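You operate a simulated robot arm through the tools that you are given. There is no shell and no other tool. Be economical: measure what you need, move in short steps, check, and stop when the job is done.

Carry out the task below with a simulated robot arm. There is one attempt and no reset: what you move stays moved.

## Task
Press the counter key two times. Fetch the green reel and set it on the yellow book. Put the machine cover on the back table top away on the free end of the machine table. Stack the labelled box that says "Lace" from the white table top on top of the labelled box marked "Felt". Fetch the slim jar and stand it on the first white shelf fourth tier from the left. Fetch the red ball from the white table top and set it on the long brown table top. Pull the left cupboard door open. Any order will do. Set down upright: machine cover, slim jar.

The check looks at the end state, three seconds after you hand in, the way a careful person would. Anything else that was tipped, shoved, dropped, spilled or broken makes it a failure. A push-on lid holds only when it is set on centred and level and pressed home; a screw cap is set on level and turned clockwise until tight.

## Robot
A 6-joint arm with a fingered hand on a trunk, on a base that drives. Base frame: it is fixed to the floor where the robot stands at the start and does not move with it; the origin is under the middle of the robot, x ahead of it, y to its left, z up; the surface under the hand at the start is at about z = 0.7. Readings come in m, degrees, newtons and seconds.
With the tool pointing down near the work surface it reaches from about 0.22 to 0.54 m from the robot's upright axis, wherever it stands. Its first joint turns from -166.0 to 166.0 degrees. Places, roughly: counter key [0.5, 0, 0.7]; first white shelf fourth tier [-1.1, -3.2, 1.4]; free end of the machine table [10.1, -0.5, 0.8]; green reel (6x6x3 cm) [0.6, -0.2, 0.7]; labelled box [0.75, -3.75, 0.75]; left cupboard door [-0.9, 1.5, 1]; long brown table top [3.3, -4.6, 0.7]; machine cover (54x29x41 cm) [1.8, -1, 1]; red ball (8x8x6 cm) [0.9, -3.1, 0.8]; slim jar (6x6x10 cm) [0.6, -3.9, 0.8]; yellow book (21x15x3 cm) [1.6, 0.3, 0.8]. Payload 3.1 kg.
Tool frame: the origin (TCP) lies between the finger pads and is the grasp point; the fingertips stand 0.022 m ahead of it; z points along the fingers, y is the line along which they close. Largest opening 0.132 m; the body of the gripper starts 0.06 m behind the TCP. The gripper is a hand of 4 fingers: y runs from the thumb to the fingers, the wrist lies at [0, 0, -0.218] in the tool frame, and closing takes about 1.5 s.
Orientation is that of the tool frame in the base frame, as a unit quaternion [x, y, z, w]. With the fingers straight down and closing along the base's y, the tool's x points along the base's -x, its y along +y and its z along -z.

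## Interface
- The arm moves only by the tool play_rows. Its arguments are lists of equal length, an entry for each row: "xyz": the shift along the tool's x, y, z in m, a list of three; "dr": the turn, a rotation vector about the tool's x, y, z in degrees, a list of three. In form: {"xyz": [[x, y, z], ...], "dr": [[wx, wy, wz], ...]}. A call has 1 to 10 rows; each row shifts and turns the commanded pose from where the row before left it, along the tool's axes as they then stand. "fingers" is the finger opening in m, from 0 to 0.132, set as the call begins (left out, the last holds). A row lasts 0.2 s, in which the tool goes at most 0.05 m and 8.6 degrees; a call with a longer step from one row to the next is refused whole, and so is a gripper value outside its range. Where a pose cannot be reached the arm comes as near as it can. A force on the tool above 40 N (or 10 N above the force at the start of the call, whichever is more), or a blocked arm, ends the call early, and 0.2 s more pass. The fingers move at their own pace (about 0.153 m/s each) and stop on an object; they squeeze with about 27 N. The grip force told is the motor's: it shows also when the fingers shut on nothing. Time passes only in rows, and 0.2 s behind the last, so rows that do not move let the fingers close. The reply holds the time, the measured pose of the TCP, the force on the tool along the base axes, the opening and the grip force, in the units named above and with some noise, with the torque about the TCP (base axes, N m) and any sound that the robot's microphone picked up.
- Cameras (640 x 400 px; columns grow to the right, rows downward): "scene" is now at [0.007, 0.1137, 1.5401]; the picture's right is [-0.44, -0.90, 0.00], its down [-0.71, 0.35, -0.61] and it looks along [0.55, -0.27, -0.79] (base axes); focal length 293 px, centre (320, 200). "wrist" rides on the gripper at [0.053, -0.053, -0.084] in the tool frame; the picture's right is [0.71, 0.71, 0.00], its down [-0.53, 0.53, -0.67] and it looks along [-0.47, 0.47, 0.74] (tool axes); focal length 247 px, centre (320, 200). There is no depth. A picture from a camera that has moved, and an enlarged one, comes with that camera's place and axes in the base frame and with its lens.
- capture(camera): a new picture of that camera. No time passes.
- raise_lower(by): slides the trunk up (or, below 0, down) by that many m; the arm and the scene camera ride with it, the base frame stays. It gives what a move gives, with no picture.
- steer(legs): drives the robot by 1 to 6 legs, each [ahead, left, turn to the left] in m, m and degrees, along the robot's own axes; the way and the turn of a leg run together, so that a leg with both is an arc; at most 1.5 m and 180 degrees a leg. The arm and the cameras ride along, it lands a little off, and it stops where it bumps. It gives what a move gives.
- finger_targets(finger1, finger2, finger3, thumb_bend): sets how far each is bent, from 0 (flat) to 100 (curled in); at 30 the hand is open as for a grip, at 70 the pads meet at the TCP. One left out holds its place. A second passes; each finger stops where it meets its share of the squeeze, and holds until it gets a number again. A gripper value or a shape takes the hand back. It gives what a move gives, with no picture; readings hold the bend of each and the force on the fingers (four entries, about 0 where the hand has none), thumb and palm.
- hand_shape(shape): the hand has 4 fingers and takes this shape, open, in about a second: jaw (thumb against the fingers, like two jaws); tri (thumb and two fingers); tip (a fingertip pinch); poke (one finger out to press); point (the index stretched); flat (the hand flat); cup (the hand cupped); fist (a fist). The gripper value then closes the fingers along that shape, each until it touches; the sizes above hold for jaw. It gives what a move gives, with no picture.
- turn_head(pan, tilt): turns the head with the scene camera to pan (to the left, within 155 degrees either way) and tilt (down, from -29 to 69), counted from straight ahead of the robot. It gives what a move gives.
- close_up(camera, box): a new picture of the part [left, top, right, bottom] of that camera's present view, enlarged. No time passes.
- close_job(): hands the job in; it is judged then, once.

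Work in short steps. Places have to be worked out from the pictures, the camera data and where the tool is seen: move nearer, look again, correct. Check each grasp and each placing, and mend what went wrong. You have 186 turns and 164 pictures in all, those below and enlarged ones among them. Open the gripper and draw the arm clear of the work before you hand the job in, unless the task says otherwise; then end with one line.

The tools are called after "Request:" as a command line: name --argument value ..., lists and objects as JSON in quotes. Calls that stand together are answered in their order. play_rows: Moves the arm, as the interface text tells. Its arguments: {"type":"object","properties":{"xyz":{"type":"array","items":{"type":"array","items":{"type":"number"}}},"dr":{"type":"array","items":{"type":"array","items":{"type":"number"}}},"fingers":{"type":"number"}},"required":["xyz","dr"]} The other tools are called the same way: raise_lower (by) slides the trunk up or down; hand_shape (shape) gives the hand a shape; finger_targets (finger1, finger2, finger3, thumb_bend) moves the fingers one by one; steer (legs) drives the base; turn_head (pan, tilt) turns the head that bears the scene camera; capture (camera) takes a picture; close_up (camera, box) takes an enlarged picture of a part of a camera's view; close_job () hands the job in.

At the start:

```text
clock: 0.0
ee_pos: [0.3964, 0.0218, 1.0584]
tool_rot: [0.0, 1.0, 0.0, 0.0]
ft_force: [-0.5, -0.8, 0.5]
moment: [0.03, 0.03, 0.03]
finger_gap: 0.1321
finger_force: 0.1
shape: jaw
bend: [30.0, 30.0, 30.0, 30.0]
finger forces: [0.0, 0.1, 0.1, 0.0, 0.0, 0.0]
trunk travel left (down, up): [-0.225, 0.161]
robot x, y, heading: [0.0031, 0.0015, 0.2]
head pan, tilt: [-26.1, 52.5]
```

scene: 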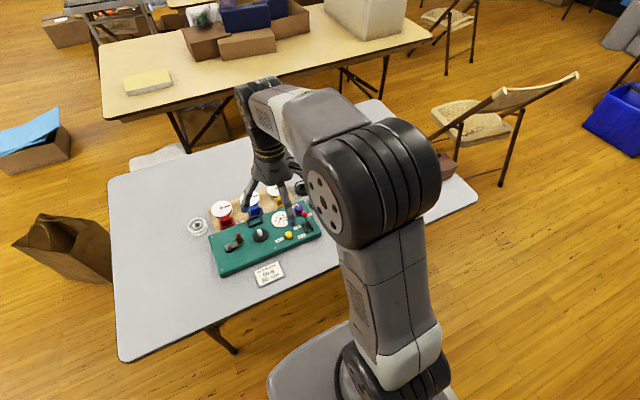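
wrist: 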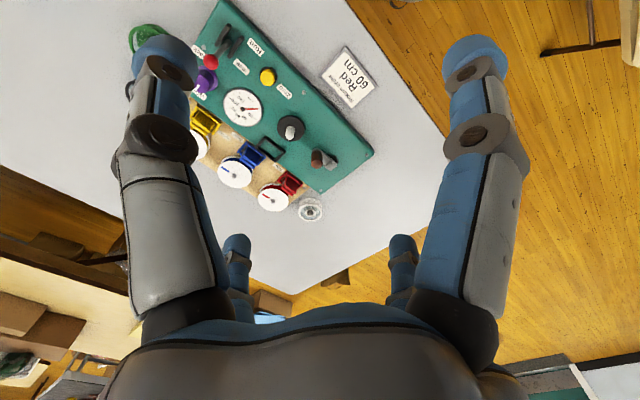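

I start by looking closely at the panel with the counter key.

Request:
close_up --camera "wrist" --box '[120, 0, 400, 220]'

Request:
close_up --camera "scene" --box '[180, 170, 340, 290]'

```text
1.82 times, centred on (260, 110) of wrist
camera zoom: at [0.3442, -0.0316, 1.1439], right [-0.71, 0.71, 0.0], down [0.53, 0.53, 0.67], along [0.47, 0.47, -0.74], focal length 449 px, centre (429, 364)
```

zoom: 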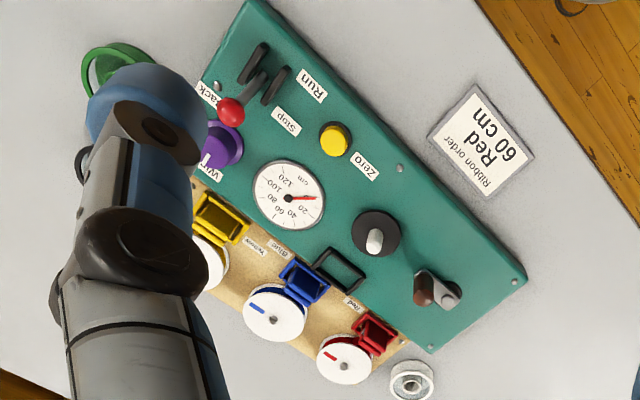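

```text
3.33 times, centred on (260, 230) of scene
camera zoom: at [0.007, 0.1137, 1.5401], right [-0.44, -0.9, 0.0], down [-0.71, 0.35, -0.61], along [0.55, -0.27, -0.79], focal length 977 px, centre (520, 100)
```

zoom: 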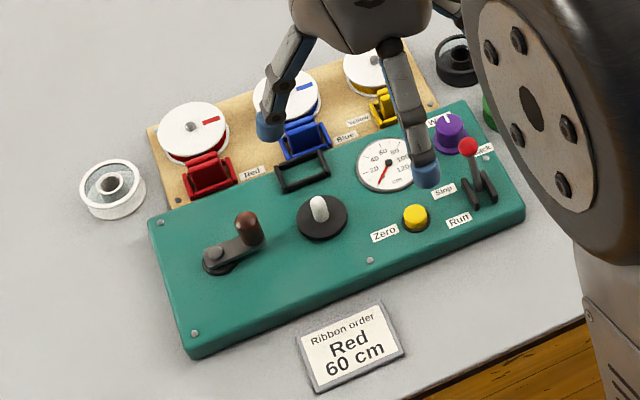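

The yellow button "Zero" by the dial counter is the counter key, near [0.475, -0.01, 0.75]. I shape the hand to poke.

Request:
hand_shape --shape "poke"

Request:
capture --camera "wrist"

Request:
capture --camera "scene"

```text
clock: 0.9
ee_pos: [0.3958, 0.0224, 1.0579]
tool_rot: [0.0, 1.0, 0.0, 0.0]
ft_force: [0.2, -0.1, -0.5]
moment: [-0.01, 0.01, 0.01]
finger_gap: 0.0002
finger_force: 0.0
shape: poke
bend: [100.0, 100.0, 100.0, 91.0]
finger forces: [0.1, 0.0, 0.0, 0.0, 0.1, 0.0]
trunk travel left (down, up): [-0.225, 0.161]
robot x, y, heading: [0.0013, 0.0004, -0.1]
head pan, tilt: [-26.1, 52.5]
```

```text
159 pictures are left
camera wrist: at [0.3442, -0.0316, 1.1439], right [-0.71, 0.71, 0.0], down [0.53, 0.53, 0.67], along [0.47, 0.47, -0.74], focal length 247 px, centre (320, 200)
```

wrist: 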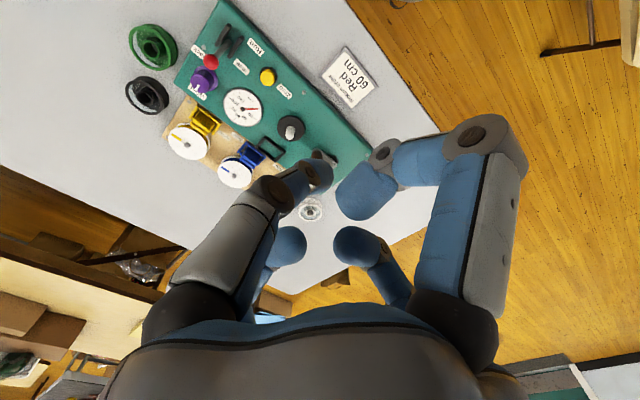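

```text
158 pictures are left
camera scene: at [0.007, 0.1137, 1.5401], right [-0.44, -0.9, 0.0], down [-0.71, 0.35, -0.61], along [0.55, -0.27, -0.79], focal length 293 px, centre (320, 200)
```

scene: 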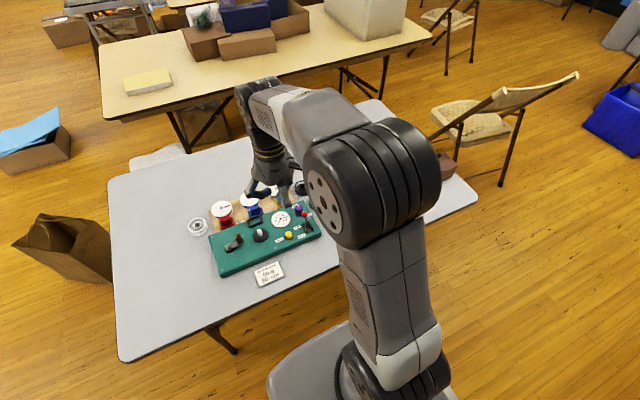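

In poke all fingers seem curled; I try "point" and see which finger sticks out.

Request:
hand_shape --shape "point"

Request:
capture --camera "wrist"

```text
clock: 1.8
ee_pos: [0.396, 0.0225, 1.0575]
tool_rot: [0.0, 1.0, 0.0, 0.0]
ft_force: [0.0, -0.1, 0.4]
moment: [0.01, -0.03, 0.02]
finger_gap: 0.1261
finger_force: 0.0
shape: point
bend: [70.0, 100.0, 100.0, 81.0]
finger forces: [0.1, 0.0, 0.0, 0.1, 0.1, 0.1]
trunk travel left (down, up): [-0.225, 0.161]
robot x, y, heading: [0.002, 0.0006, 0.0]
head pan, tilt: [-26.1, 52.5]
```

```text
157 pictures are left
camera wrist: at [0.3442, -0.0316, 1.1439], right [-0.71, 0.71, 0.0], down [0.53, 0.53, 0.67], along [0.47, 0.47, -0.74], focal length 247 px, centre (320, 200)
```

wrist: 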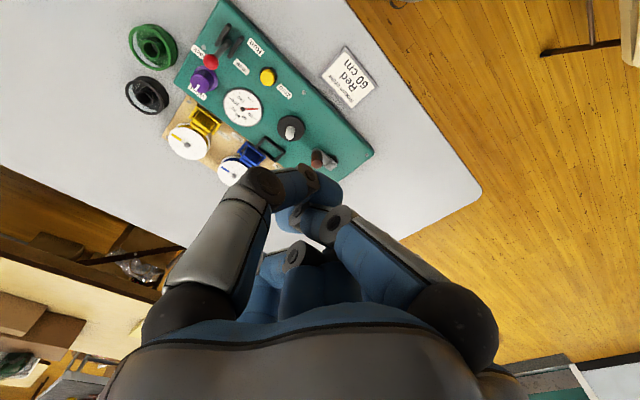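

I set the fingers explicitly: finger2 out, the others curled.

Request:
finger_targets --finger1 100 --finger2 40 --finger3 100 --thumb_bend 100

Request:
capture --camera "wrist"

```text
clock: 2.8
ee_pos: [0.3965, 0.0233, 1.0575]
tool_rot: [0.0, 1.0, 0.0, 0.0]
ft_force: [0.4, 0.0, 0.5]
moment: [-0.01, 0.03, -0.01]
finger_gap: 0.0102
finger_force: 0.0
shape: fingers
bend: [88.0, 100.0, 100.0, 81.0]
finger forces: [0.1, 0.0, 0.1, 0.0, 0.1, 0.0]
trunk travel left (down, up): [-0.225, 0.161]
robot x, y, heading: [0.0001, -0.0025, 0.2]
head pan, tilt: [-26.1, 52.5]
```

```text
156 pictures are left
camera wrist: at [0.3442, -0.0316, 1.1439], right [-0.71, 0.71, 0.0], down [0.53, 0.53, 0.67], along [0.47, 0.47, -0.74], focal length 247 px, centre (320, 200)
```

wrist: 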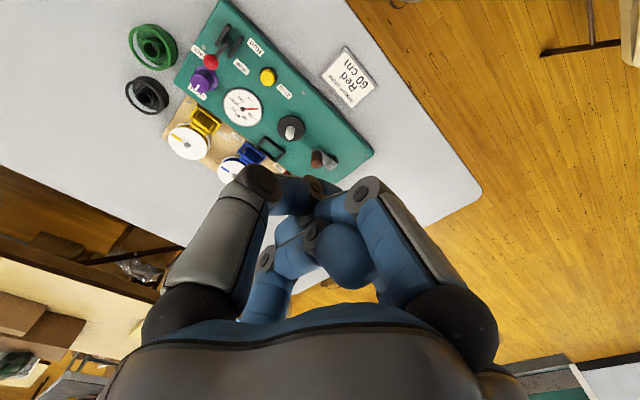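

Fingers tangled with the thumb. I open the hand, then curl only finger1 and finger3.

Request:
hand_shape --shape "jaw"

Request:
finger_targets --finger2 90 --finger3 90

Request:
capture --camera "wrist"

```text
clock: 3.7
ee_pos: [0.3953, 0.0228, 1.0577]
tool_rot: [0.0, 1.0, 0.0, 0.0]
ft_force: [-0.2, 0.1, -0.7]
moment: [0.0, 0.01, 0.01]
finger_gap: 0.1321
finger_force: 0.1
shape: jaw
bend: [30.0, 30.0, 30.0, 30.0]
finger forces: [0.0, 0.1, 0.0, 0.0, 0.0, 0.1]
trunk travel left (down, up): [-0.225, 0.161]
robot x, y, heading: [-0.0017, -0.0026, -0.0]
head pan, tilt: [-26.1, 52.5]
```

```text
clock: 4.7
ee_pos: [0.3963, 0.0238, 1.0577]
tool_rot: [0.0, 1.0, -0.001, 0.0]
ft_force: [0.0, -0.3, 1.0]
moment: [-0.02, -0.03, -0.01]
finger_gap: 0.0876
finger_force: 0.2
shape: fingers
bend: [30.0, 75.0, 75.0, 30.0]
finger forces: [0.1, 0.0, 0.0, 0.0, 0.0, 0.1]
trunk travel left (down, up): [-0.225, 0.161]
robot x, y, heading: [-0.0021, -0.0022, -0.0]
head pan, tilt: [-26.1, 52.5]
```

```text
155 pictures are left
camera wrist: at [0.3442, -0.0316, 1.1439], right [-0.71, 0.71, 0.0], down [0.53, 0.53, 0.67], along [0.47, 0.47, -0.74], focal length 247 px, centre (320, 200)
```

wrist: 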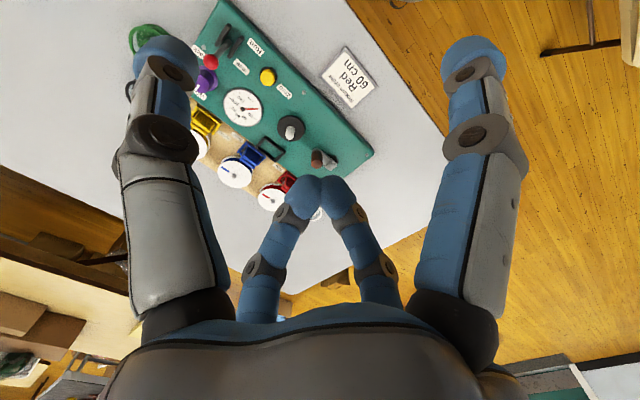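

Fingers 2 and 3 oppose each other; finger1 and thumb form another pair. I pinch finger1 + thumb as a poker and lay 2 and 3 flat.

Request:
finger_targets --finger1 72 --finger2 0 --finger3 0 --thumb_bend 72

Request:
capture --camera "wrist"

Request:
close_up --camera "scene" --box '[200, 80, 360, 280]'

```text
clock: 5.7
ee_pos: [0.3965, 0.0224, 1.057]
tool_rot: [0.0, 1.0, 0.001, 0.0]
ft_force: [-0.3, 0.4, -0.1]
moment: [0.0, 0.02, 0.0]
finger_gap: 0.0
finger_force: 0.1
shape: fingers
bend: [71.0, 1.0, 1.0, 71.0]
finger forces: [0.0, 0.1, 0.1, 0.0, 0.0, 0.0]
trunk travel left (down, up): [-0.225, 0.161]
robot x, y, heading: [0.0013, 0.0017, -0.0]
head pan, tilt: [-26.1, 52.5]
```

```text
154 pictures are left
camera wrist: at [0.3442, -0.0316, 1.1439], right [-0.71, 0.71, 0.0], down [0.53, 0.53, 0.67], along [0.47, 0.47, -0.74], focal length 247 px, centre (320, 200)
```

wrist: 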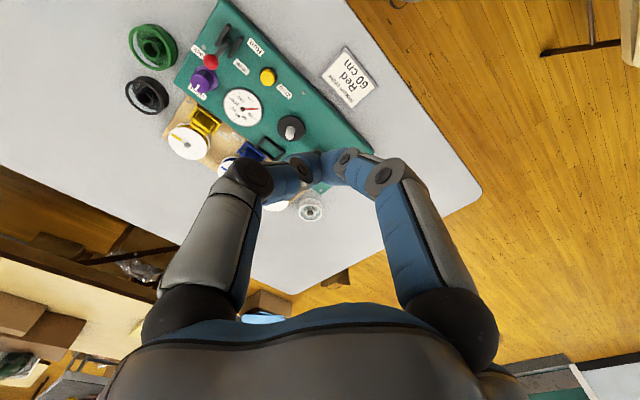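

```text
2.00 times, centred on (280, 180) of scene
camera zoom: at [0.007, 0.1137, 1.5401], right [-0.44, -0.9, 0.0], down [-0.71, 0.35, -0.61], along [0.55, -0.27, -0.79], focal length 586 px, centre (400, 240)
```

zoom: 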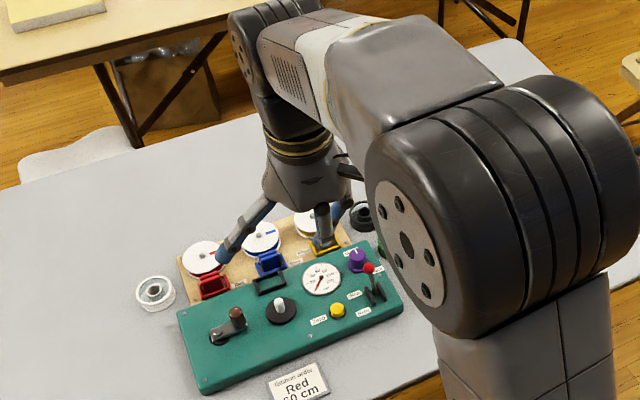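

Flat fingers still hang low. I reopen and take "point" freshly from jaw to see its true form.

Request:
hand_shape --shape "jaw"

Request:
hand_shape --shape "point"

Request:
play_rows --xyz '[[0, 0, 0], [0, 0, 0], [0, 0, 0], [0, 0, 0], [0, 0, 0]]' --dr '[[0, 0, 0], [0, 0, 0], [0, 0, 0], [0, 0, 0], [0, 0, 0]]'

Request:
capture --camera "wrist"

Request:
close_up --camera "scene" --box '[200, 100, 360, 240]'

```text
clock: 6.6
ee_pos: [0.3955, 0.023, 1.0573]
tool_rot: [0.0, 1.0, 0.0, 0.0]
ft_force: [-0.2, 0.4, -0.2]
moment: [-0.02, 0.03, 0.04]
finger_gap: 0.1319
finger_force: 0.1
shape: jaw
bend: [30.0, 30.0, 30.0, 30.0]
finger forces: [0.1, 0.1, 0.0, 0.1, 0.0, 0.1]
trunk travel left (down, up): [-0.225, 0.161]
robot x, y, heading: [-0.0027, 0.0042, -0.0]
head pan, tilt: [-26.1, 52.5]
```

```text
clock: 7.5
ee_pos: [0.3968, 0.0232, 1.0584]
tool_rot: [0.0, 1.0, 0.001, 0.0]
ft_force: [-0.2, 0.2, 0.6]
moment: [0.01, 0.0, -0.01]
finger_gap: 0.0
finger_force: 0.0
shape: point
bend: [70.0, 94.0, 93.0, 52.0]
finger forces: [0.0, 0.1, 0.0, 0.0, 0.0, 0.0]
trunk travel left (down, up): [-0.225, 0.161]
robot x, y, heading: [0.0046, -0.0005, -0.0]
head pan, tilt: [-26.1, 52.5]
```

```text
clock: 8.7
ee_pos: [0.3973, 0.0242, 1.0574]
tool_rot: [0.0, 1.0, 0.001, 0.0]
ft_force: [0.3, 0.1, -0.4]
moment: [-0.01, 0.03, 0.01]
finger_gap: 0.0001
finger_force: 0.0
shape: point
bend: [70.0, 95.0, 94.0, 52.0]
finger forces: [0.0, 0.0, 0.0, 0.0, 0.0, 0.1]
trunk travel left (down, up): [-0.225, 0.161]
robot x, y, heading: [0.0004, -0.0046, 0.3]
head pan, tilt: [-26.1, 52.5]
```

```text
152 pictures are left
camera wrist: at [0.3442, -0.0316, 1.1439], right [-0.71, 0.71, 0.0], down [0.53, 0.53, 0.67], along [0.47, 0.47, -0.74], focal length 247 px, centre (320, 200)
```

wrist: 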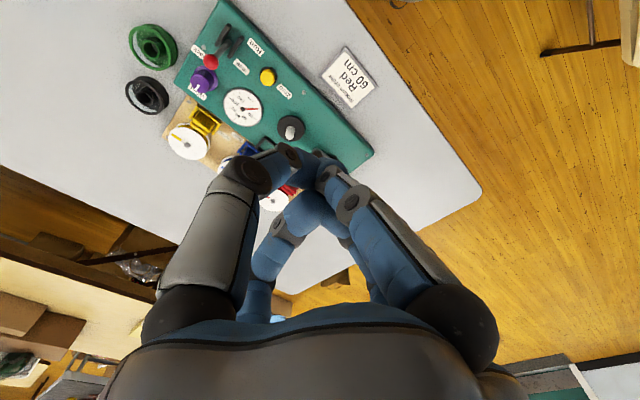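

```text
2.86 times, centred on (280, 170) of scene
camera zoom: at [0.007, 0.1137, 1.5401], right [-0.44, -0.9, 0.0], down [-0.71, 0.35, -0.61], along [0.55, -0.27, -0.79], focal length 838 px, centre (434, 286)
```

zoom: 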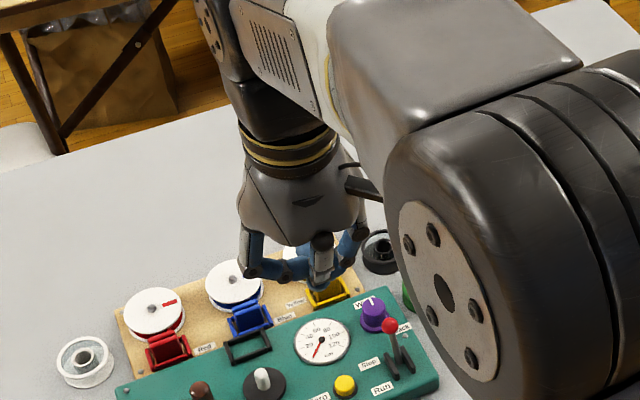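

The compact pointed hand has its tip about 2 cm below the TCP. I move over the button and stop ~6 cm above.

Request:
play_rows --xyz '[[-0.04, -0.017, 0], [-0.038, -0.017, 0], [0, 0, 0.05], [0, 0, 0.05], [0, 0, 0.05], [0, 0, 0.04]]' --dr '[[0, 0, 0], [0, 0, 0], [0, 0, 0], [0, 0, 0], [0, 0, 0], [0, 0, 0]]'

Request:
capture --camera "wrist"

Request:
close_up --camera "scene" --box '[200, 160, 360, 260]'

```text
clock: 10.1
ee_pos: [0.478, -0.0078, 0.8668]
tool_rot: [0.0, 1.0, 0.0, 0.0]
ft_force: [1.0, 0.3, 0.7]
moment: [-0.07, 0.02, 0.02]
finger_gap: 0.0
finger_force: 0.0
shape: point
bend: [70.0, 95.0, 94.0, 52.0]
finger forces: [0.1, 0.1, 0.0, 0.1, 0.1, 0.0]
trunk travel left (down, up): [-0.225, 0.161]
robot x, y, heading: [-0.0011, -0.0006, -0.0]
head pan, tilt: [-26.1, 52.5]
```

```text
150 pictures are left
camera wrist: at [0.4247, -0.0628, 0.9534], right [-0.71, 0.71, 0.0], down [0.53, 0.53, 0.67], along [0.47, 0.47, -0.74], focal length 247 px, centre (320, 200)
```

wrist: 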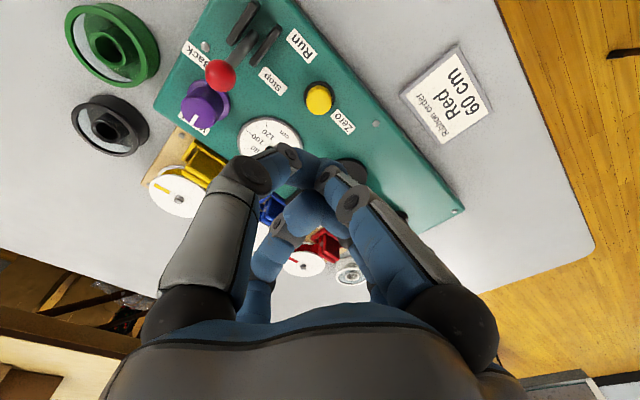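

```text
4.00 times, centred on (280, 210) of scene
camera zoom: at [0.0077, 0.1138, 1.54], right [-0.44, -0.9, 0.0], down [-0.71, 0.35, -0.61], along [0.55, -0.27, -0.79], focal length 1173 px, centre (480, 160)
```

zoom: 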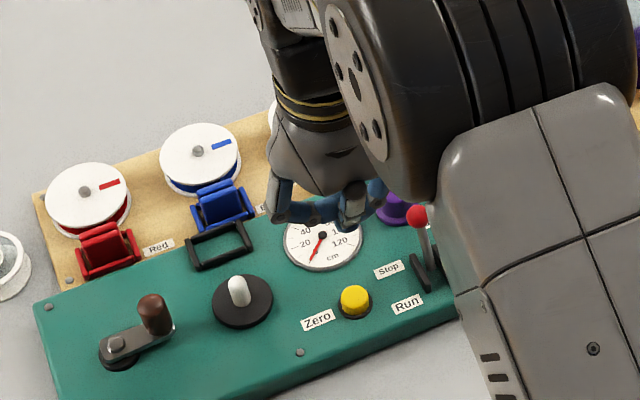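

Tip matches the TCP prediction; button at about [0.474, -0.010]. I go down 6.5 cm and look.

Request:
play_rows --xyz '[[0.004, -0.003, 0.03], [0, 0, 0.035]]' --dr '[[0, 0, 0], [0, 0, 0]]'

Request:
capture --camera "wrist"

Request:
close_up --camera "scene" --box '[230, 180, 342, 250]'

```text
clock: 10.7
ee_pos: [0.4721, -0.0113, 0.8001]
tool_rot: [0.001, 1.0, 0.0, 0.0]
ft_force: [-1.0, -0.4, 0.8]
moment: [0.0, -0.03, 0.05]
finger_gap: 0.0
finger_force: 0.0
shape: point
bend: [70.0, 95.0, 94.0, 52.0]
finger forces: [0.1, 0.0, 0.0, 0.1, 0.0, 0.0]
trunk travel left (down, up): [-0.225, 0.161]
robot x, y, heading: [-0.0015, -0.002, -0.1]
head pan, tilt: [-26.1, 52.5]
```

```text
148 pictures are left
camera wrist: at [0.4191, -0.0661, 0.8865], right [-0.71, 0.71, 0.0], down [0.53, 0.53, 0.67], along [0.47, 0.47, -0.74], focal length 247 px, centre (320, 200)
```

wrist: 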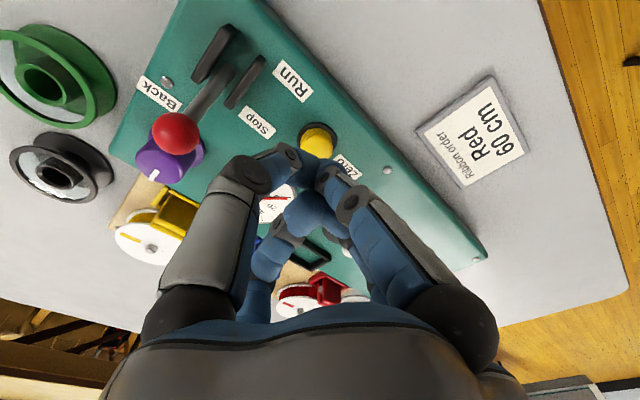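

```text
5.71 times, centred on (286, 215) of scene
camera zoom: at [0.0074, 0.1138, 1.54], right [-0.44, -0.9, 0.0], down [-0.71, 0.35, -0.61], along [0.55, -0.27, -0.79], focal length 1675 px, centre (514, 114)
```

zoom: 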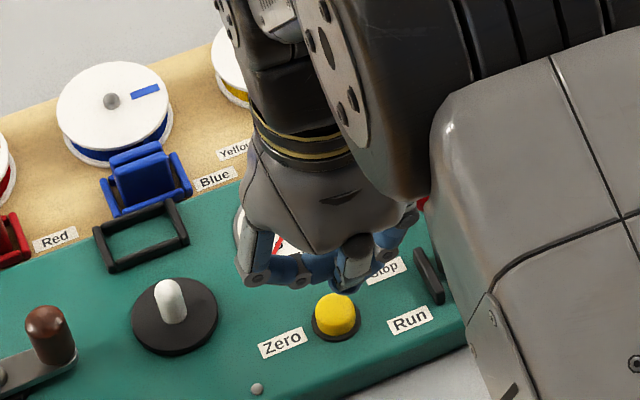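

The lever's red ball is close to the thumb knuckle, so I rise a bit and yaw the hand ~32° so the ball falls in a gap.

Request:
play_rows --xyz '[[0, 0, -0.03], [0, 0, 0], [0, 0, 0], [0, 0, 0], [0, 0, 0]]' --dr '[[0, 0, 0], [0, 0, 8], [0, 0, 8], [0, 0, 8], [0, 0, 8]]'

Request:
capture --camera "wrist"

Request:
close_up --camera "scene" --box '[230, 170, 358, 250]'

```text
clock: 11.9
ee_pos: [0.4708, -0.0134, 0.8328]
tool_rot: [0.277, 0.961, 0.0, 0.0]
ft_force: [0.2, -0.1, 0.2]
moment: [0.03, -0.03, -0.01]
finger_gap: 0.0
finger_force: 0.0
shape: point
bend: [70.0, 95.0, 94.0, 52.0]
finger forces: [0.0, 0.1, 0.0, 0.1, 0.0, 0.0]
trunk travel left (down, up): [-0.225, 0.161]
robot x, y, heading: [0.0029, -0.0037, 0.2]
head pan, tilt: [-26.1, 52.5]
```

```text
146 pictures are left
camera wrist: at [0.3988, -0.0318, 0.9192], right [-0.22, 0.97, 0.0], down [0.73, 0.17, 0.67], along [0.65, 0.15, -0.74], focal length 247 px, centre (320, 200)
```

wrist: 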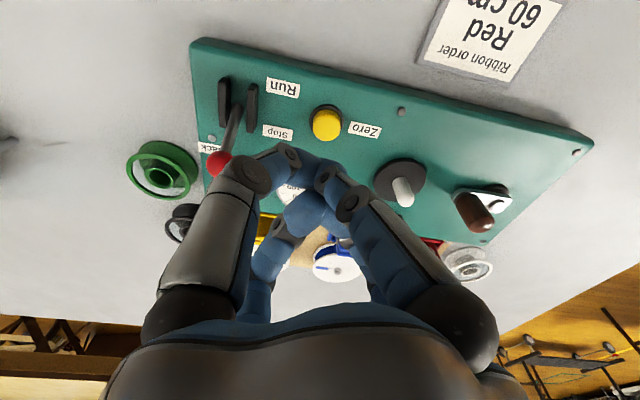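

```text
5.00 times, centred on (294, 210) of scene
camera zoom: at [0.007, 0.1137, 1.5401], right [-0.44, -0.9, 0.0], down [-0.71, 0.35, -0.61], along [0.55, -0.27, -0.79], focal length 1466 px, centre (450, 150)
```

zoom: 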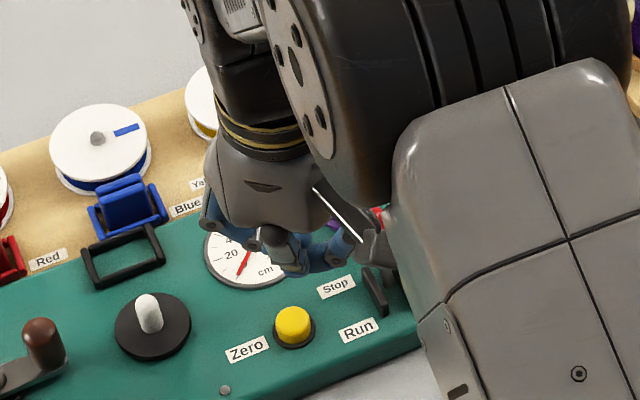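

Ball at ~[0.497,-0.074,0.79], now clear. I descend to just above the button, then press gently.

Request:
play_rows --xyz '[[0, 0.003, 0.03], [0, 0, 0.01], [0, 0, 0.004], [0, 0, 0.004]]' --dr '[[0, 0, 0], [0, 0, 0], [0, 0, 0], [0, 0, 0]]'

Request:
close_up --camera "scene" --box '[230, 170, 358, 250]'

Request:
close_up --camera "wrist" --box '[220, 60, 420, 220]'

```text
clock: 12.9
ee_pos: [0.4723, -0.0106, 0.7848]
tool_rot: [0.276, 0.961, 0.0, 0.0]
ft_force: [0.3, 0.0, 0.4]
moment: [-0.01, 0.02, 0.01]
finger_gap: 0.0001
finger_force: 0.0
shape: point
bend: [70.0, 95.0, 94.0, 52.0]
finger forces: [0.0, 0.0, 0.0, 0.0, 0.0, 0.0]
trunk travel left (down, up): [-0.225, 0.161]
robot x, y, heading: [0.0013, -0.0005, -0.1]
head pan, tilt: [-26.1, 52.5]
```

```text
5.00 times, centred on (294, 210) of scene
camera zoom: at [0.007, 0.1137, 1.5401], right [-0.44, -0.9, 0.0], down [-0.71, 0.35, -0.61], along [0.55, -0.27, -0.79], focal length 1466 px, centre (450, 150)
```

zoom: 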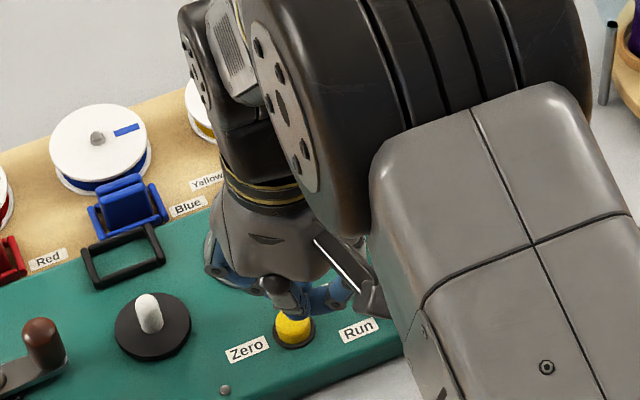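

```text
2.50 times, centred on (320, 140) of wrist
camera zoom: at [0.4005, -0.0292, 0.8709], right [-0.22, 0.97, 0.0], down [0.72, 0.17, 0.67], along [0.65, 0.15, -0.74], focal length 617 px, centre (320, 350)
```

zoom: 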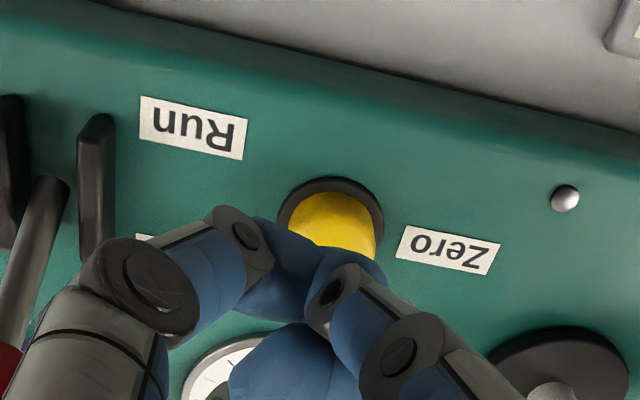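

The tips hover over the key. I press down slowly in small steps.

Request:
play_rows --xyz '[[0, 0, 0.003], [0, 0, 0.003], [0, 0, 0.003], [0, 0, 0.003]]' --dr '[[0, 0, 0], [0, 0, 0], [0, 0, 0], [0, 0, 0]]'

Request:
close_up --camera "wrist" --box '[220, 60, 420, 220]'

```text
clock: 13.9
ee_pos: [0.4725, -0.0112, 0.7728]
tool_rot: [0.276, 0.961, 0.001, 0.0]
ft_force: [0.0, 0.0, -0.2]
moment: [0.0, 0.0, -0.03]
finger_gap: 0.0
finger_force: 0.1
shape: point
bend: [70.0, 95.0, 94.0, 52.0]
finger forces: [0.1, 0.0, 0.0, 0.0, 0.0, 0.0]
trunk travel left (down, up): [-0.225, 0.161]
robot x, y, heading: [0.0025, 0.001, -0.0]
head pan, tilt: [-26.1, 52.5]
```

```text
2.50 times, centred on (320, 140) of wrist
camera zoom: at [0.3996, -0.0299, 0.8586], right [-0.22, 0.97, 0.0], down [0.73, 0.17, 0.67], along [0.65, 0.15, -0.74], focal length 617 px, centre (320, 350)
```

zoom: 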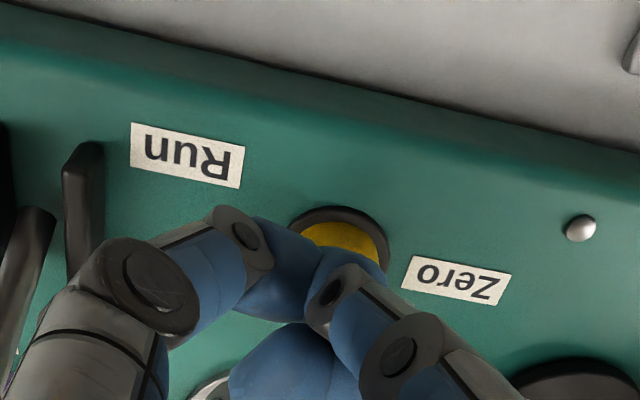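

No contact yet; I continue down in 3 mm steps until a force shows.

Request:
play_rows --xyz '[[0, 0, 0.003], [0, 0, 0.003], [0, 0, 0.003], [0, 0, 0.003]]' --dr '[[0, 0, 0], [0, 0, 0], [0, 0, 0], [0, 0, 0]]'

Request:
close_up --camera "wrist" --box '[220, 60, 420, 220]'

```text
clock: 14.9
ee_pos: [0.4728, -0.0129, 0.7615]
tool_rot: [0.275, 0.961, 0.0, 0.0]
ft_force: [-0.1, 0.2, 2.1]
moment: [-0.01, -0.01, 0.01]
finger_gap: 0.0003
finger_force: 0.1
shape: point
bend: [70.0, 95.0, 95.0, 52.0]
finger forces: [0.1, 0.1, 0.0, 0.0, 0.1, 0.0]
trunk travel left (down, up): [-0.225, 0.161]
robot x, y, heading: [-0.0017, -0.0009, 0.0]
head pan, tilt: [-26.1, 52.5]
heard: click
```

```text
2.50 times, centred on (320, 140) of wrist
camera zoom: at [0.3993, -0.0301, 0.8468], right [-0.22, 0.97, 0.0], down [0.72, 0.17, 0.67], along [0.65, 0.15, -0.74], focal length 617 px, centre (320, 350)
```

zoom: 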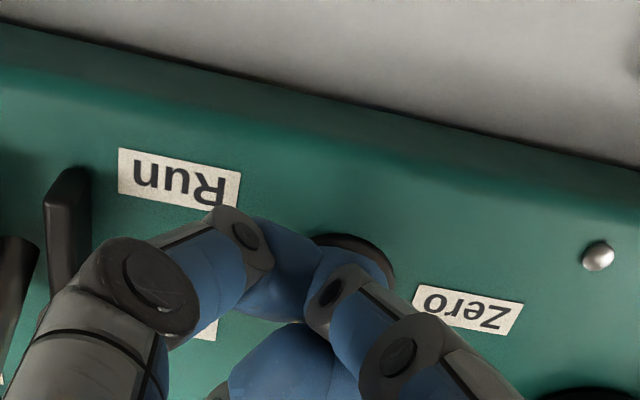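

A click: first press. I lift 1.5 cm, and press again to the same depth, in two calls to hear each.

Request:
play_rows --xyz '[[0, 0, -0.008], [0, 0, -0.009], [0, 0, 0], [0, 0, 0]]' --dr '[[0, 0, 0], [0, 0, 0], [0, 0, 0], [0, 0, 0]]'

Request:
play_rows --xyz '[[0, 0, 0.006], [0, 0, 0.003], [0, 0, 0.003], [0, 0, 0.003], [0, 0, 0.002]]' --dr '[[0, 0, 0], [0, 0, 0], [0, 0, 0], [0, 0, 0], [0, 0, 0]]'

Request:
play_rows --xyz '[[0, 0, -0.02], [0, 0, -0.04], [0, 0, -0.05], [0, 0, -0.05], [0, 0, -0.05]]' --dr '[[0, 0, 0], [0, 0, 0], [0, 0, 0], [0, 0, -8], [0, 0, -8]]'

Request:
hand_shape --shape "jaw"

Request:
capture --camera "wrist"

```text
clock: 15.9
ee_pos: [0.4716, -0.0133, 0.7783]
tool_rot: [0.275, 0.961, 0.0, 0.0]
ft_force: [0.5, -0.6, -0.4]
moment: [-0.01, 0.02, 0.02]
finger_gap: 0.0002
finger_force: 0.0
shape: point
bend: [70.0, 95.0, 95.0, 52.0]
finger forces: [0.0, 0.1, 0.0, 0.1, 0.1, 0.1]
trunk travel left (down, up): [-0.225, 0.161]
robot x, y, heading: [0.0014, 0.0022, 0.1]
head pan, tilt: [-26.1, 52.5]
```

```text
clock: 17.1
ee_pos: [0.4727, -0.0108, 0.7604]
tool_rot: [0.276, 0.961, 0.0, 0.0]
ft_force: [0.5, 0.9, 1.9]
moment: [0.06, -0.02, 0.01]
finger_gap: 0.0
finger_force: 0.0
shape: point
bend: [70.0, 95.0, 95.0, 52.0]
finger forces: [0.0, 0.1, 0.1, 0.0, 0.1, 0.0]
trunk travel left (down, up): [-0.225, 0.161]
robot x, y, heading: [-0.0007, 0.0015, -0.1]
head pan, tilt: [-26.1, 52.5]
heard: click
```

```text
clock: 18.3
ee_pos: [0.4712, -0.0122, 0.9715]
tool_rot: [0.137, 0.991, 0.0, 0.0]
ft_force: [-0.3, -0.7, 0.9]
moment: [0.0, 0.01, 0.0]
finger_gap: 0.0001
finger_force: 0.0
shape: point
bend: [70.0, 95.0, 95.0, 52.0]
finger forces: [0.0, 0.1, 0.0, 0.0, 0.0, 0.0]
trunk travel left (down, up): [-0.225, 0.161]
robot x, y, heading: [0.0017, 0.0021, -0.0]
head pan, tilt: [-26.1, 52.5]
```

```text
clock: 19.2
ee_pos: [0.4731, -0.0121, 0.97]
tool_rot: [0.14, 0.99, 0.0, 0.0]
ft_force: [0.3, 0.7, -0.5]
moment: [-0.01, 0.01, -0.01]
finger_gap: 0.1319
finger_force: 0.1
shape: jaw
bend: [30.0, 30.0, 30.0, 30.0]
finger forces: [0.1, 0.0, 0.0, 0.0, 0.0, 0.0]
trunk travel left (down, up): [-0.225, 0.161]
robot x, y, heading: [0.0007, -0.0001, -0.2]
head pan, tilt: [-26.1, 52.5]
```

```text
140 pictures are left
camera wrist: at [0.4076, -0.0501, 1.0567], right [-0.48, 0.88, 0.0], down [0.65, 0.36, 0.67], along [0.58, 0.32, -0.74], focal length 247 px, centre (320, 200)
```

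wrist: 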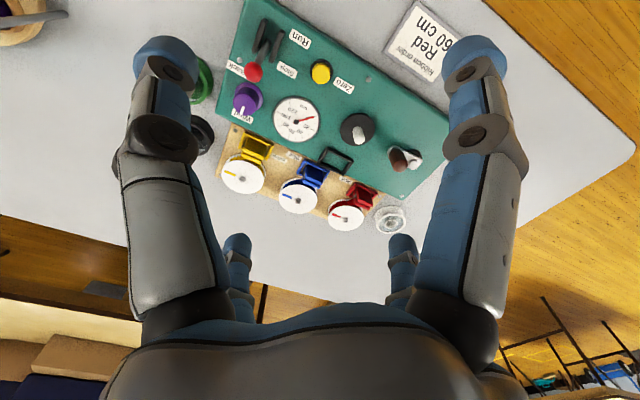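

Two clicks heard, so the key is done. Now the reel: I look toward it and at the table edge near the base.

Request:
turn_head --pan -60 --tilt 55

Request:
capture --camera "scene"

Request:
turn_head --pan 0 --tilt 20

Request:
capture --camera "scene"

```text
clock: 20.2
ee_pos: [0.4723, -0.012, 0.9703]
tool_rot: [0.14, 0.99, 0.0, 0.001]
ft_force: [0.9, 0.3, -0.2]
moment: [0.0, -0.02, 0.03]
finger_gap: 0.1319
finger_force: 0.0
shape: jaw
bend: [30.0, 30.0, 30.0, 30.0]
finger forces: [0.0, 0.0, 0.0, 0.0, 0.0, 0.0]
trunk travel left (down, up): [-0.225, 0.161]
robot x, y, heading: [-0.0008, -0.0002, 0.2]
head pan, tilt: [-60.0, 55.0]
```

```text
139 pictures are left
camera scene: at [-0.0238, 0.0842, 1.5368], right [-0.87, -0.5, 0.0], down [-0.41, 0.71, -0.57], along [0.29, -0.5, -0.82], focal length 293 px, centre (320, 200)
```

scene: 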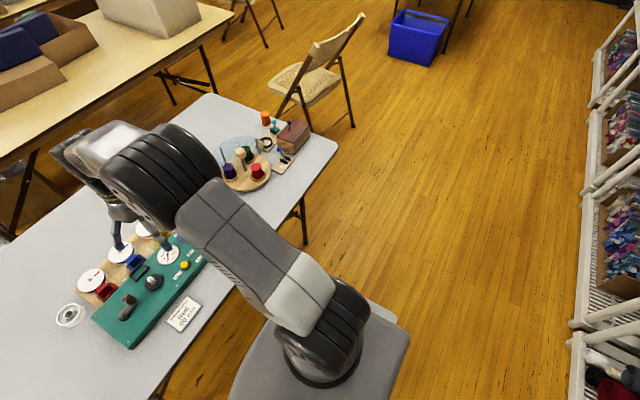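

```text
clock: 21.5
ee_pos: [0.4736, -0.0115, 0.9702]
tool_rot: [0.14, 0.99, 0.0, 0.001]
ft_force: [-0.6, 0.2, -1.0]
moment: [-0.01, -0.01, 0.02]
finger_gap: 0.132
finger_force: 0.0
shape: jaw
bend: [30.0, 30.0, 30.0, 30.0]
finger forces: [0.0, 0.1, 0.1, 0.0, 0.0, 0.0]
trunk travel left (down, up): [-0.225, 0.161]
robot x, y, heading: [-0.0041, -0.0006, 0.2]
head pan, tilt: [0.0, 20.0]
```

```text
138 pictures are left
camera scene: at [0.0332, 0.1465, 1.5889], right [0.0, -1.0, 0.0], down [-0.34, 0.0, -0.94], along [0.94, 0.0, -0.34], focal length 293 px, centre (320, 200)
```

scene: 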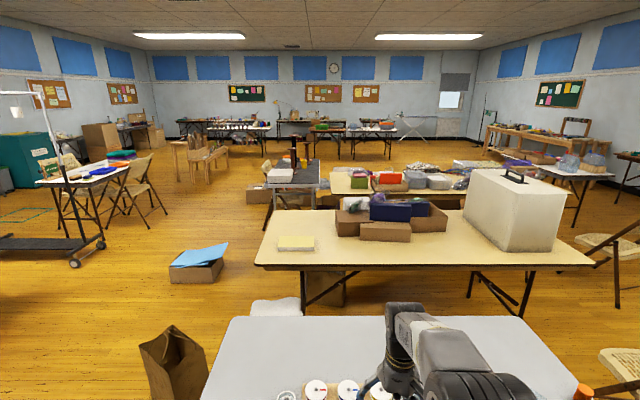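

The four fingers stand radially (thumb −y, others ±x/+y). Green reel is at about [0.568,-0.155], black one ~7.5 cm beyond. I drive a little right and ahead.

Request:
steer --legs '[[0, -0.11, 0], [0.06, 0, 0]]'

Request:
capture --camera "wrist"

```text
clock: 23.2
ee_pos: [0.534, -0.116, 0.9696]
tool_rot: [0.137, 0.991, 0.0, -0.001]
ft_force: [-0.3, 0.8, -0.3]
moment: [-0.01, 0.05, 0.01]
finger_gap: 0.1319
finger_force: 0.1
shape: jaw
bend: [30.0, 30.0, 30.0, 30.0]
finger forces: [0.1, 0.1, 0.0, 0.1, 0.0, 0.1]
trunk travel left (down, up): [-0.225, 0.161]
robot x, y, heading: [0.0609, -0.1046, -0.0]
head pan, tilt: [0.0, 20.0]
```

```text
137 pictures are left
camera wrist: at [0.4702, -0.1544, 1.0562], right [-0.49, 0.87, 0.0], down [0.65, 0.36, 0.67], along [0.58, 0.33, -0.74], focal length 247 px, centre (320, 200)
```

wrist: 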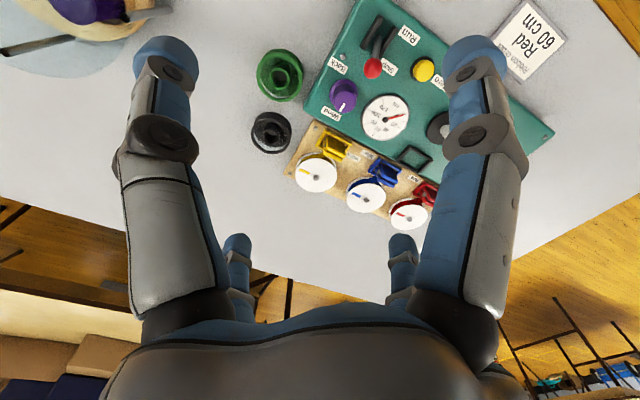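

Reel at ~[0.573,-0.152], black reel 8 cm beyond, panel edge at y≈-0.112. I yaw so fingers fall at 58°/148°/-32°/-122°, narrow the opening, go above it and look.

Request:
play_rows --xyz '[[-0.024, -0.012, 0], [-0.0234, -0.0118, 0], [0, 0, 0.03], [0, 0, 0.04], [0, 0, 0.05]]' --dr '[[0, 0, 0], [0, 0, 0], [0, 0, 8], [0, 0, 8], [0, 0, 0]]' --fingers 0.1

Request:
capture --camera "wrist"

Request:
turn_head --pan -20 --tilt 50

Request:
capture --camera "scene"

```text
clock: 24.4
ee_pos: [0.571, -0.1543, 0.8528]
tool_rot: [0.274, 0.962, 0.0, 0.0]
ft_force: [0.0, 0.0, 0.0]
moment: [0.01, 0.02, 0.01]
finger_gap: 0.1002
finger_force: 0.0
shape: jaw
bend: [26.0, 26.0, 26.0, 54.0]
finger forces: [0.0, 0.0, 0.0, 0.1, 0.1, 0.0]
trunk travel left (down, up): [-0.225, 0.161]
robot x, y, heading: [0.061, -0.11, 0.2]
head pan, tilt: [0.0, 20.0]
```

```text
136 pictures are left
camera wrist: at [0.4976, -0.1731, 0.9392], right [-0.23, 0.97, 0.0], down [0.72, 0.17, 0.67], along [0.65, 0.15, -0.74], focal length 247 px, centre (320, 200)
```

wrist: 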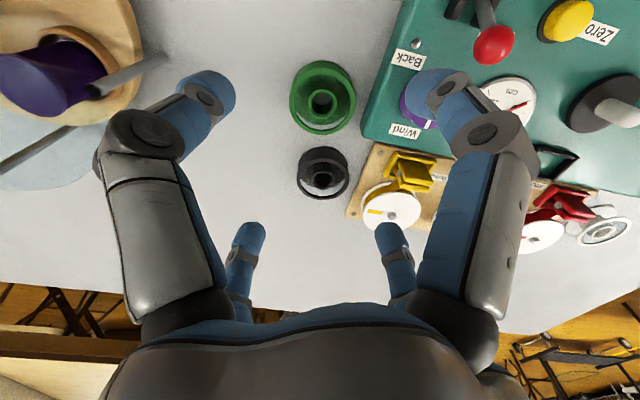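

```text
clock: 25.4
ee_pos: [0.5697, -0.1539, 0.8537]
tool_rot: [0.274, 0.962, 0.0, 0.0]
ft_force: [-0.6, 0.4, -0.1]
moment: [0.0, -0.01, -0.01]
finger_gap: 0.1004
finger_force: 0.0
shape: jaw
bend: [26.0, 26.0, 26.0, 54.0]
finger forces: [0.0, 0.1, 0.0, 0.0, 0.0, 0.1]
trunk travel left (down, up): [-0.225, 0.161]
robot x, y, heading: [0.0627, -0.1055, 0.1]
head pan, tilt: [-20.0, 50.0]
```

```text
135 pictures are left
camera scene: at [0.0726, 0.0144, 1.5434], right [-0.34, -0.94, 0.0], down [-0.72, 0.26, -0.64], along [0.61, -0.22, -0.77], focal length 293 px, centre (320, 200)
```

scene: 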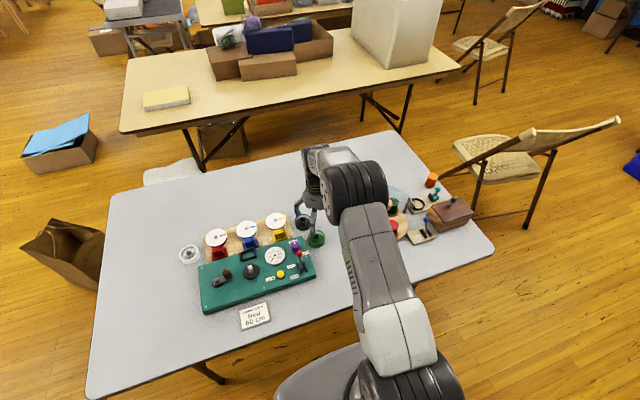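

TCP is over the reel; with all fingers at bend ~46 they hug it closer, clear of the panel. I set that and look.

Request:
finger_targets --finger1 48 --finger2 46 --finger3 46 --thumb_bend 46

Request:
capture --camera "wrist"

```text
clock: 26.4
ee_pos: [0.5696, -0.1552, 0.854]
tool_rot: [0.273, 0.962, 0.001, 0.001]
ft_force: [-0.3, 0.7, -0.6]
moment: [-0.01, 0.0, 0.03]
finger_gap: 0.0481
finger_force: 0.1
shape: fingers
bend: [48.0, 46.0, 46.0, 46.0]
finger forces: [0.0, 0.1, 0.0, 0.0, 0.0, 0.1]
trunk travel left (down, up): [-0.225, 0.161]
robot x, y, heading: [0.0607, -0.1051, 0.0]
head pan, tilt: [-20.0, 50.0]
```

```text
134 pictures are left
camera wrist: at [0.4971, -0.173, 0.9397], right [-0.23, 0.97, 0.0], down [0.72, 0.17, 0.67], along [0.65, 0.15, -0.74], focal length 247 px, centre (320, 200)
```

wrist: 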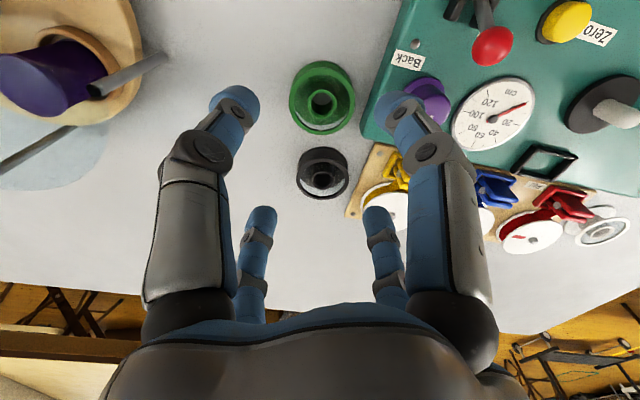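

The opening is now 4.8 cm, too tight; I widen to bend 40.

Request:
finger_targets --finger1 40 --finger2 40 --finger3 40 --thumb_bend 40

Request:
play_rows --xyz '[[0, 0, 0.03], [0, 0, 0.03]]' --dr '[[0, 0, 0], [0, 0, 0]]'

Request:
capture --camera "wrist"

Request:
close_up --camera "scene" --box '[220, 190, 380, 290]'

```text
clock: 27.4
ee_pos: [0.5698, -0.1538, 0.8534]
tool_rot: [0.274, 0.962, 0.0, 0.0]
ft_force: [-0.8, 0.2, -0.9]
moment: [0.0, -0.01, 0.0]
finger_gap: 0.0642
finger_force: 0.1
shape: fingers
bend: [40.0, 40.0, 40.0, 40.0]
finger forces: [0.0, 0.1, 0.0, 0.1, 0.0, 0.0]
trunk travel left (down, up): [-0.225, 0.161]
robot x, y, heading: [0.0597, -0.1048, 0.2]
head pan, tilt: [-20.0, 50.0]
```

```text
clock: 28.0
ee_pos: [0.5712, -0.1544, 0.791]
tool_rot: [0.274, 0.962, 0.0, 0.0]
ft_force: [0.2, -0.1, 0.7]
moment: [-0.02, 0.01, 0.0]
finger_gap: 0.064
finger_force: 0.1
shape: fingers
bend: [40.0, 40.0, 40.0, 40.0]
finger forces: [0.0, 0.0, 0.1, 0.0, 0.1, 0.1]
trunk travel left (down, up): [-0.225, 0.161]
robot x, y, heading: [0.06, -0.1048, 0.2]
head pan, tilt: [-20.0, 50.0]
```

```text
133 pictures are left
camera wrist: at [0.4984, -0.1732, 0.8769], right [-0.23, 0.97, 0.0], down [0.72, 0.17, 0.67], along [0.65, 0.15, -0.74], focal length 247 px, centre (320, 200)
```

wrist: 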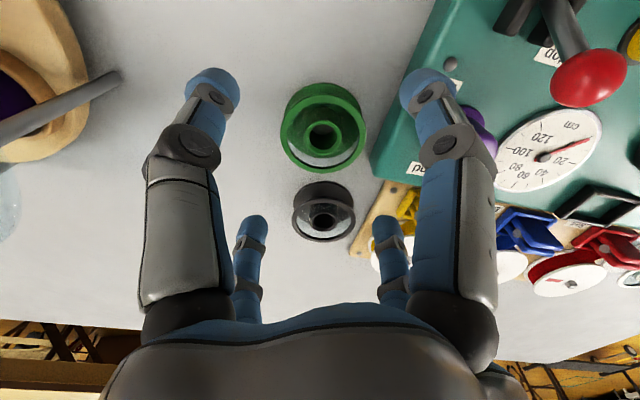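

```text
4.00 times, centred on (300, 240) of scene
camera zoom: at [0.0728, 0.0144, 1.5433], right [-0.34, -0.94, 0.0], down [-0.72, 0.26, -0.64], along [0.6, -0.22, -0.77], focal length 1173 px, centre (400, 40)
```

zoom: 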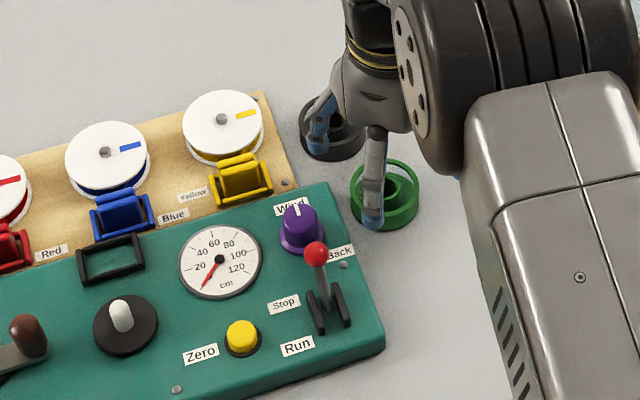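

Fingertips still ~6 cm off-axis, so bend 46–49 is fine (clear ~4 cm). I tighten slightly and descend around the reel.

Request:
finger_targets --finger1 49 --finger2 46 --finger3 46 --thumb_bend 46

Request:
play_rows --xyz '[[0, 0, 0.02], [0, 0, 0.015], [0, 0, 0.01]]' --dr '[[0, 0, 0], [0, 0, 0], [0, 0, 0]]'

Request:
capture --camera "wrist"

Request:
close_up --camera "scene" --box '[260, 200, 372, 270]'

```text
clock: 29.0
ee_pos: [0.5688, -0.1551, 0.7903]
tool_rot: [0.274, 0.962, 0.0, 0.0]
ft_force: [0.8, -0.1, 0.8]
moment: [0.01, 0.0, 0.04]
finger_gap: 0.0473
finger_force: 0.0
shape: fingers
bend: [49.0, 46.0, 46.0, 46.0]
finger forces: [0.1, 0.0, 0.0, 0.0, 0.1, 0.0]
trunk travel left (down, up): [-0.225, 0.161]
robot x, y, heading: [0.058, -0.1069, 0.3]
head pan, tilt: [-20.0, 50.0]
```

```text
clock: 29.8
ee_pos: [0.5772, -0.1526, 0.7495]
tool_rot: [0.273, 0.962, 0.001, 0.004]
ft_force: [0.0, 0.4, -1.1]
moment: [0.03, 0.06, 0.0]
finger_gap: 0.0473
finger_force: 0.1
shape: fingers
bend: [49.0, 46.0, 46.0, 46.0]
finger forces: [0.0, 0.1, 0.0, 0.0, 0.0, 0.1]
trunk travel left (down, up): [-0.225, 0.161]
robot x, y, heading: [0.0574, -0.1085, 0.4]
head pan, tilt: [-20.0, 50.0]
stopped in row 3: the force on the tool passed its limit at 44 N (the readings are from after the stop); the commanded pose is now the measured one
```

```text
131 pictures are left
camera wrist: at [0.5049, -0.171, 0.8355], right [-0.23, 0.97, 0.0], down [0.72, 0.17, 0.67], along [0.66, 0.15, -0.74], focal length 247 px, centre (320, 200)
```

wrist: 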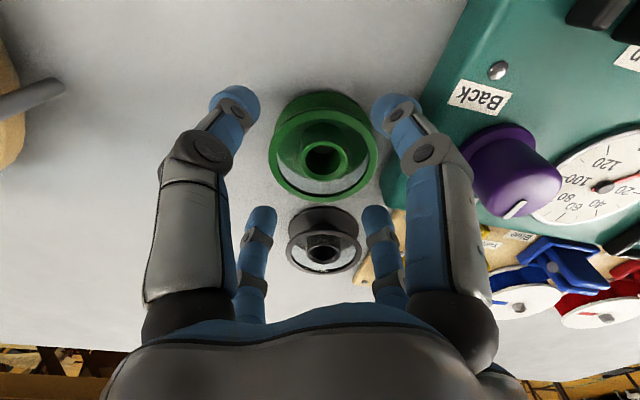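

```text
5.71 times, centred on (316, 235) of scene
camera zoom: at [0.0755, 0.014, 1.5431], right [-0.34, -0.94, 0.0], down [-0.72, 0.26, -0.64], along [0.6, -0.22, -0.77], focal length 1675 px, centre (343, 0)
```

zoom: 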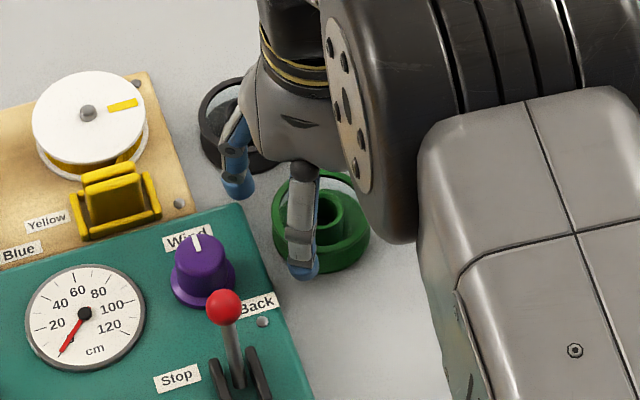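

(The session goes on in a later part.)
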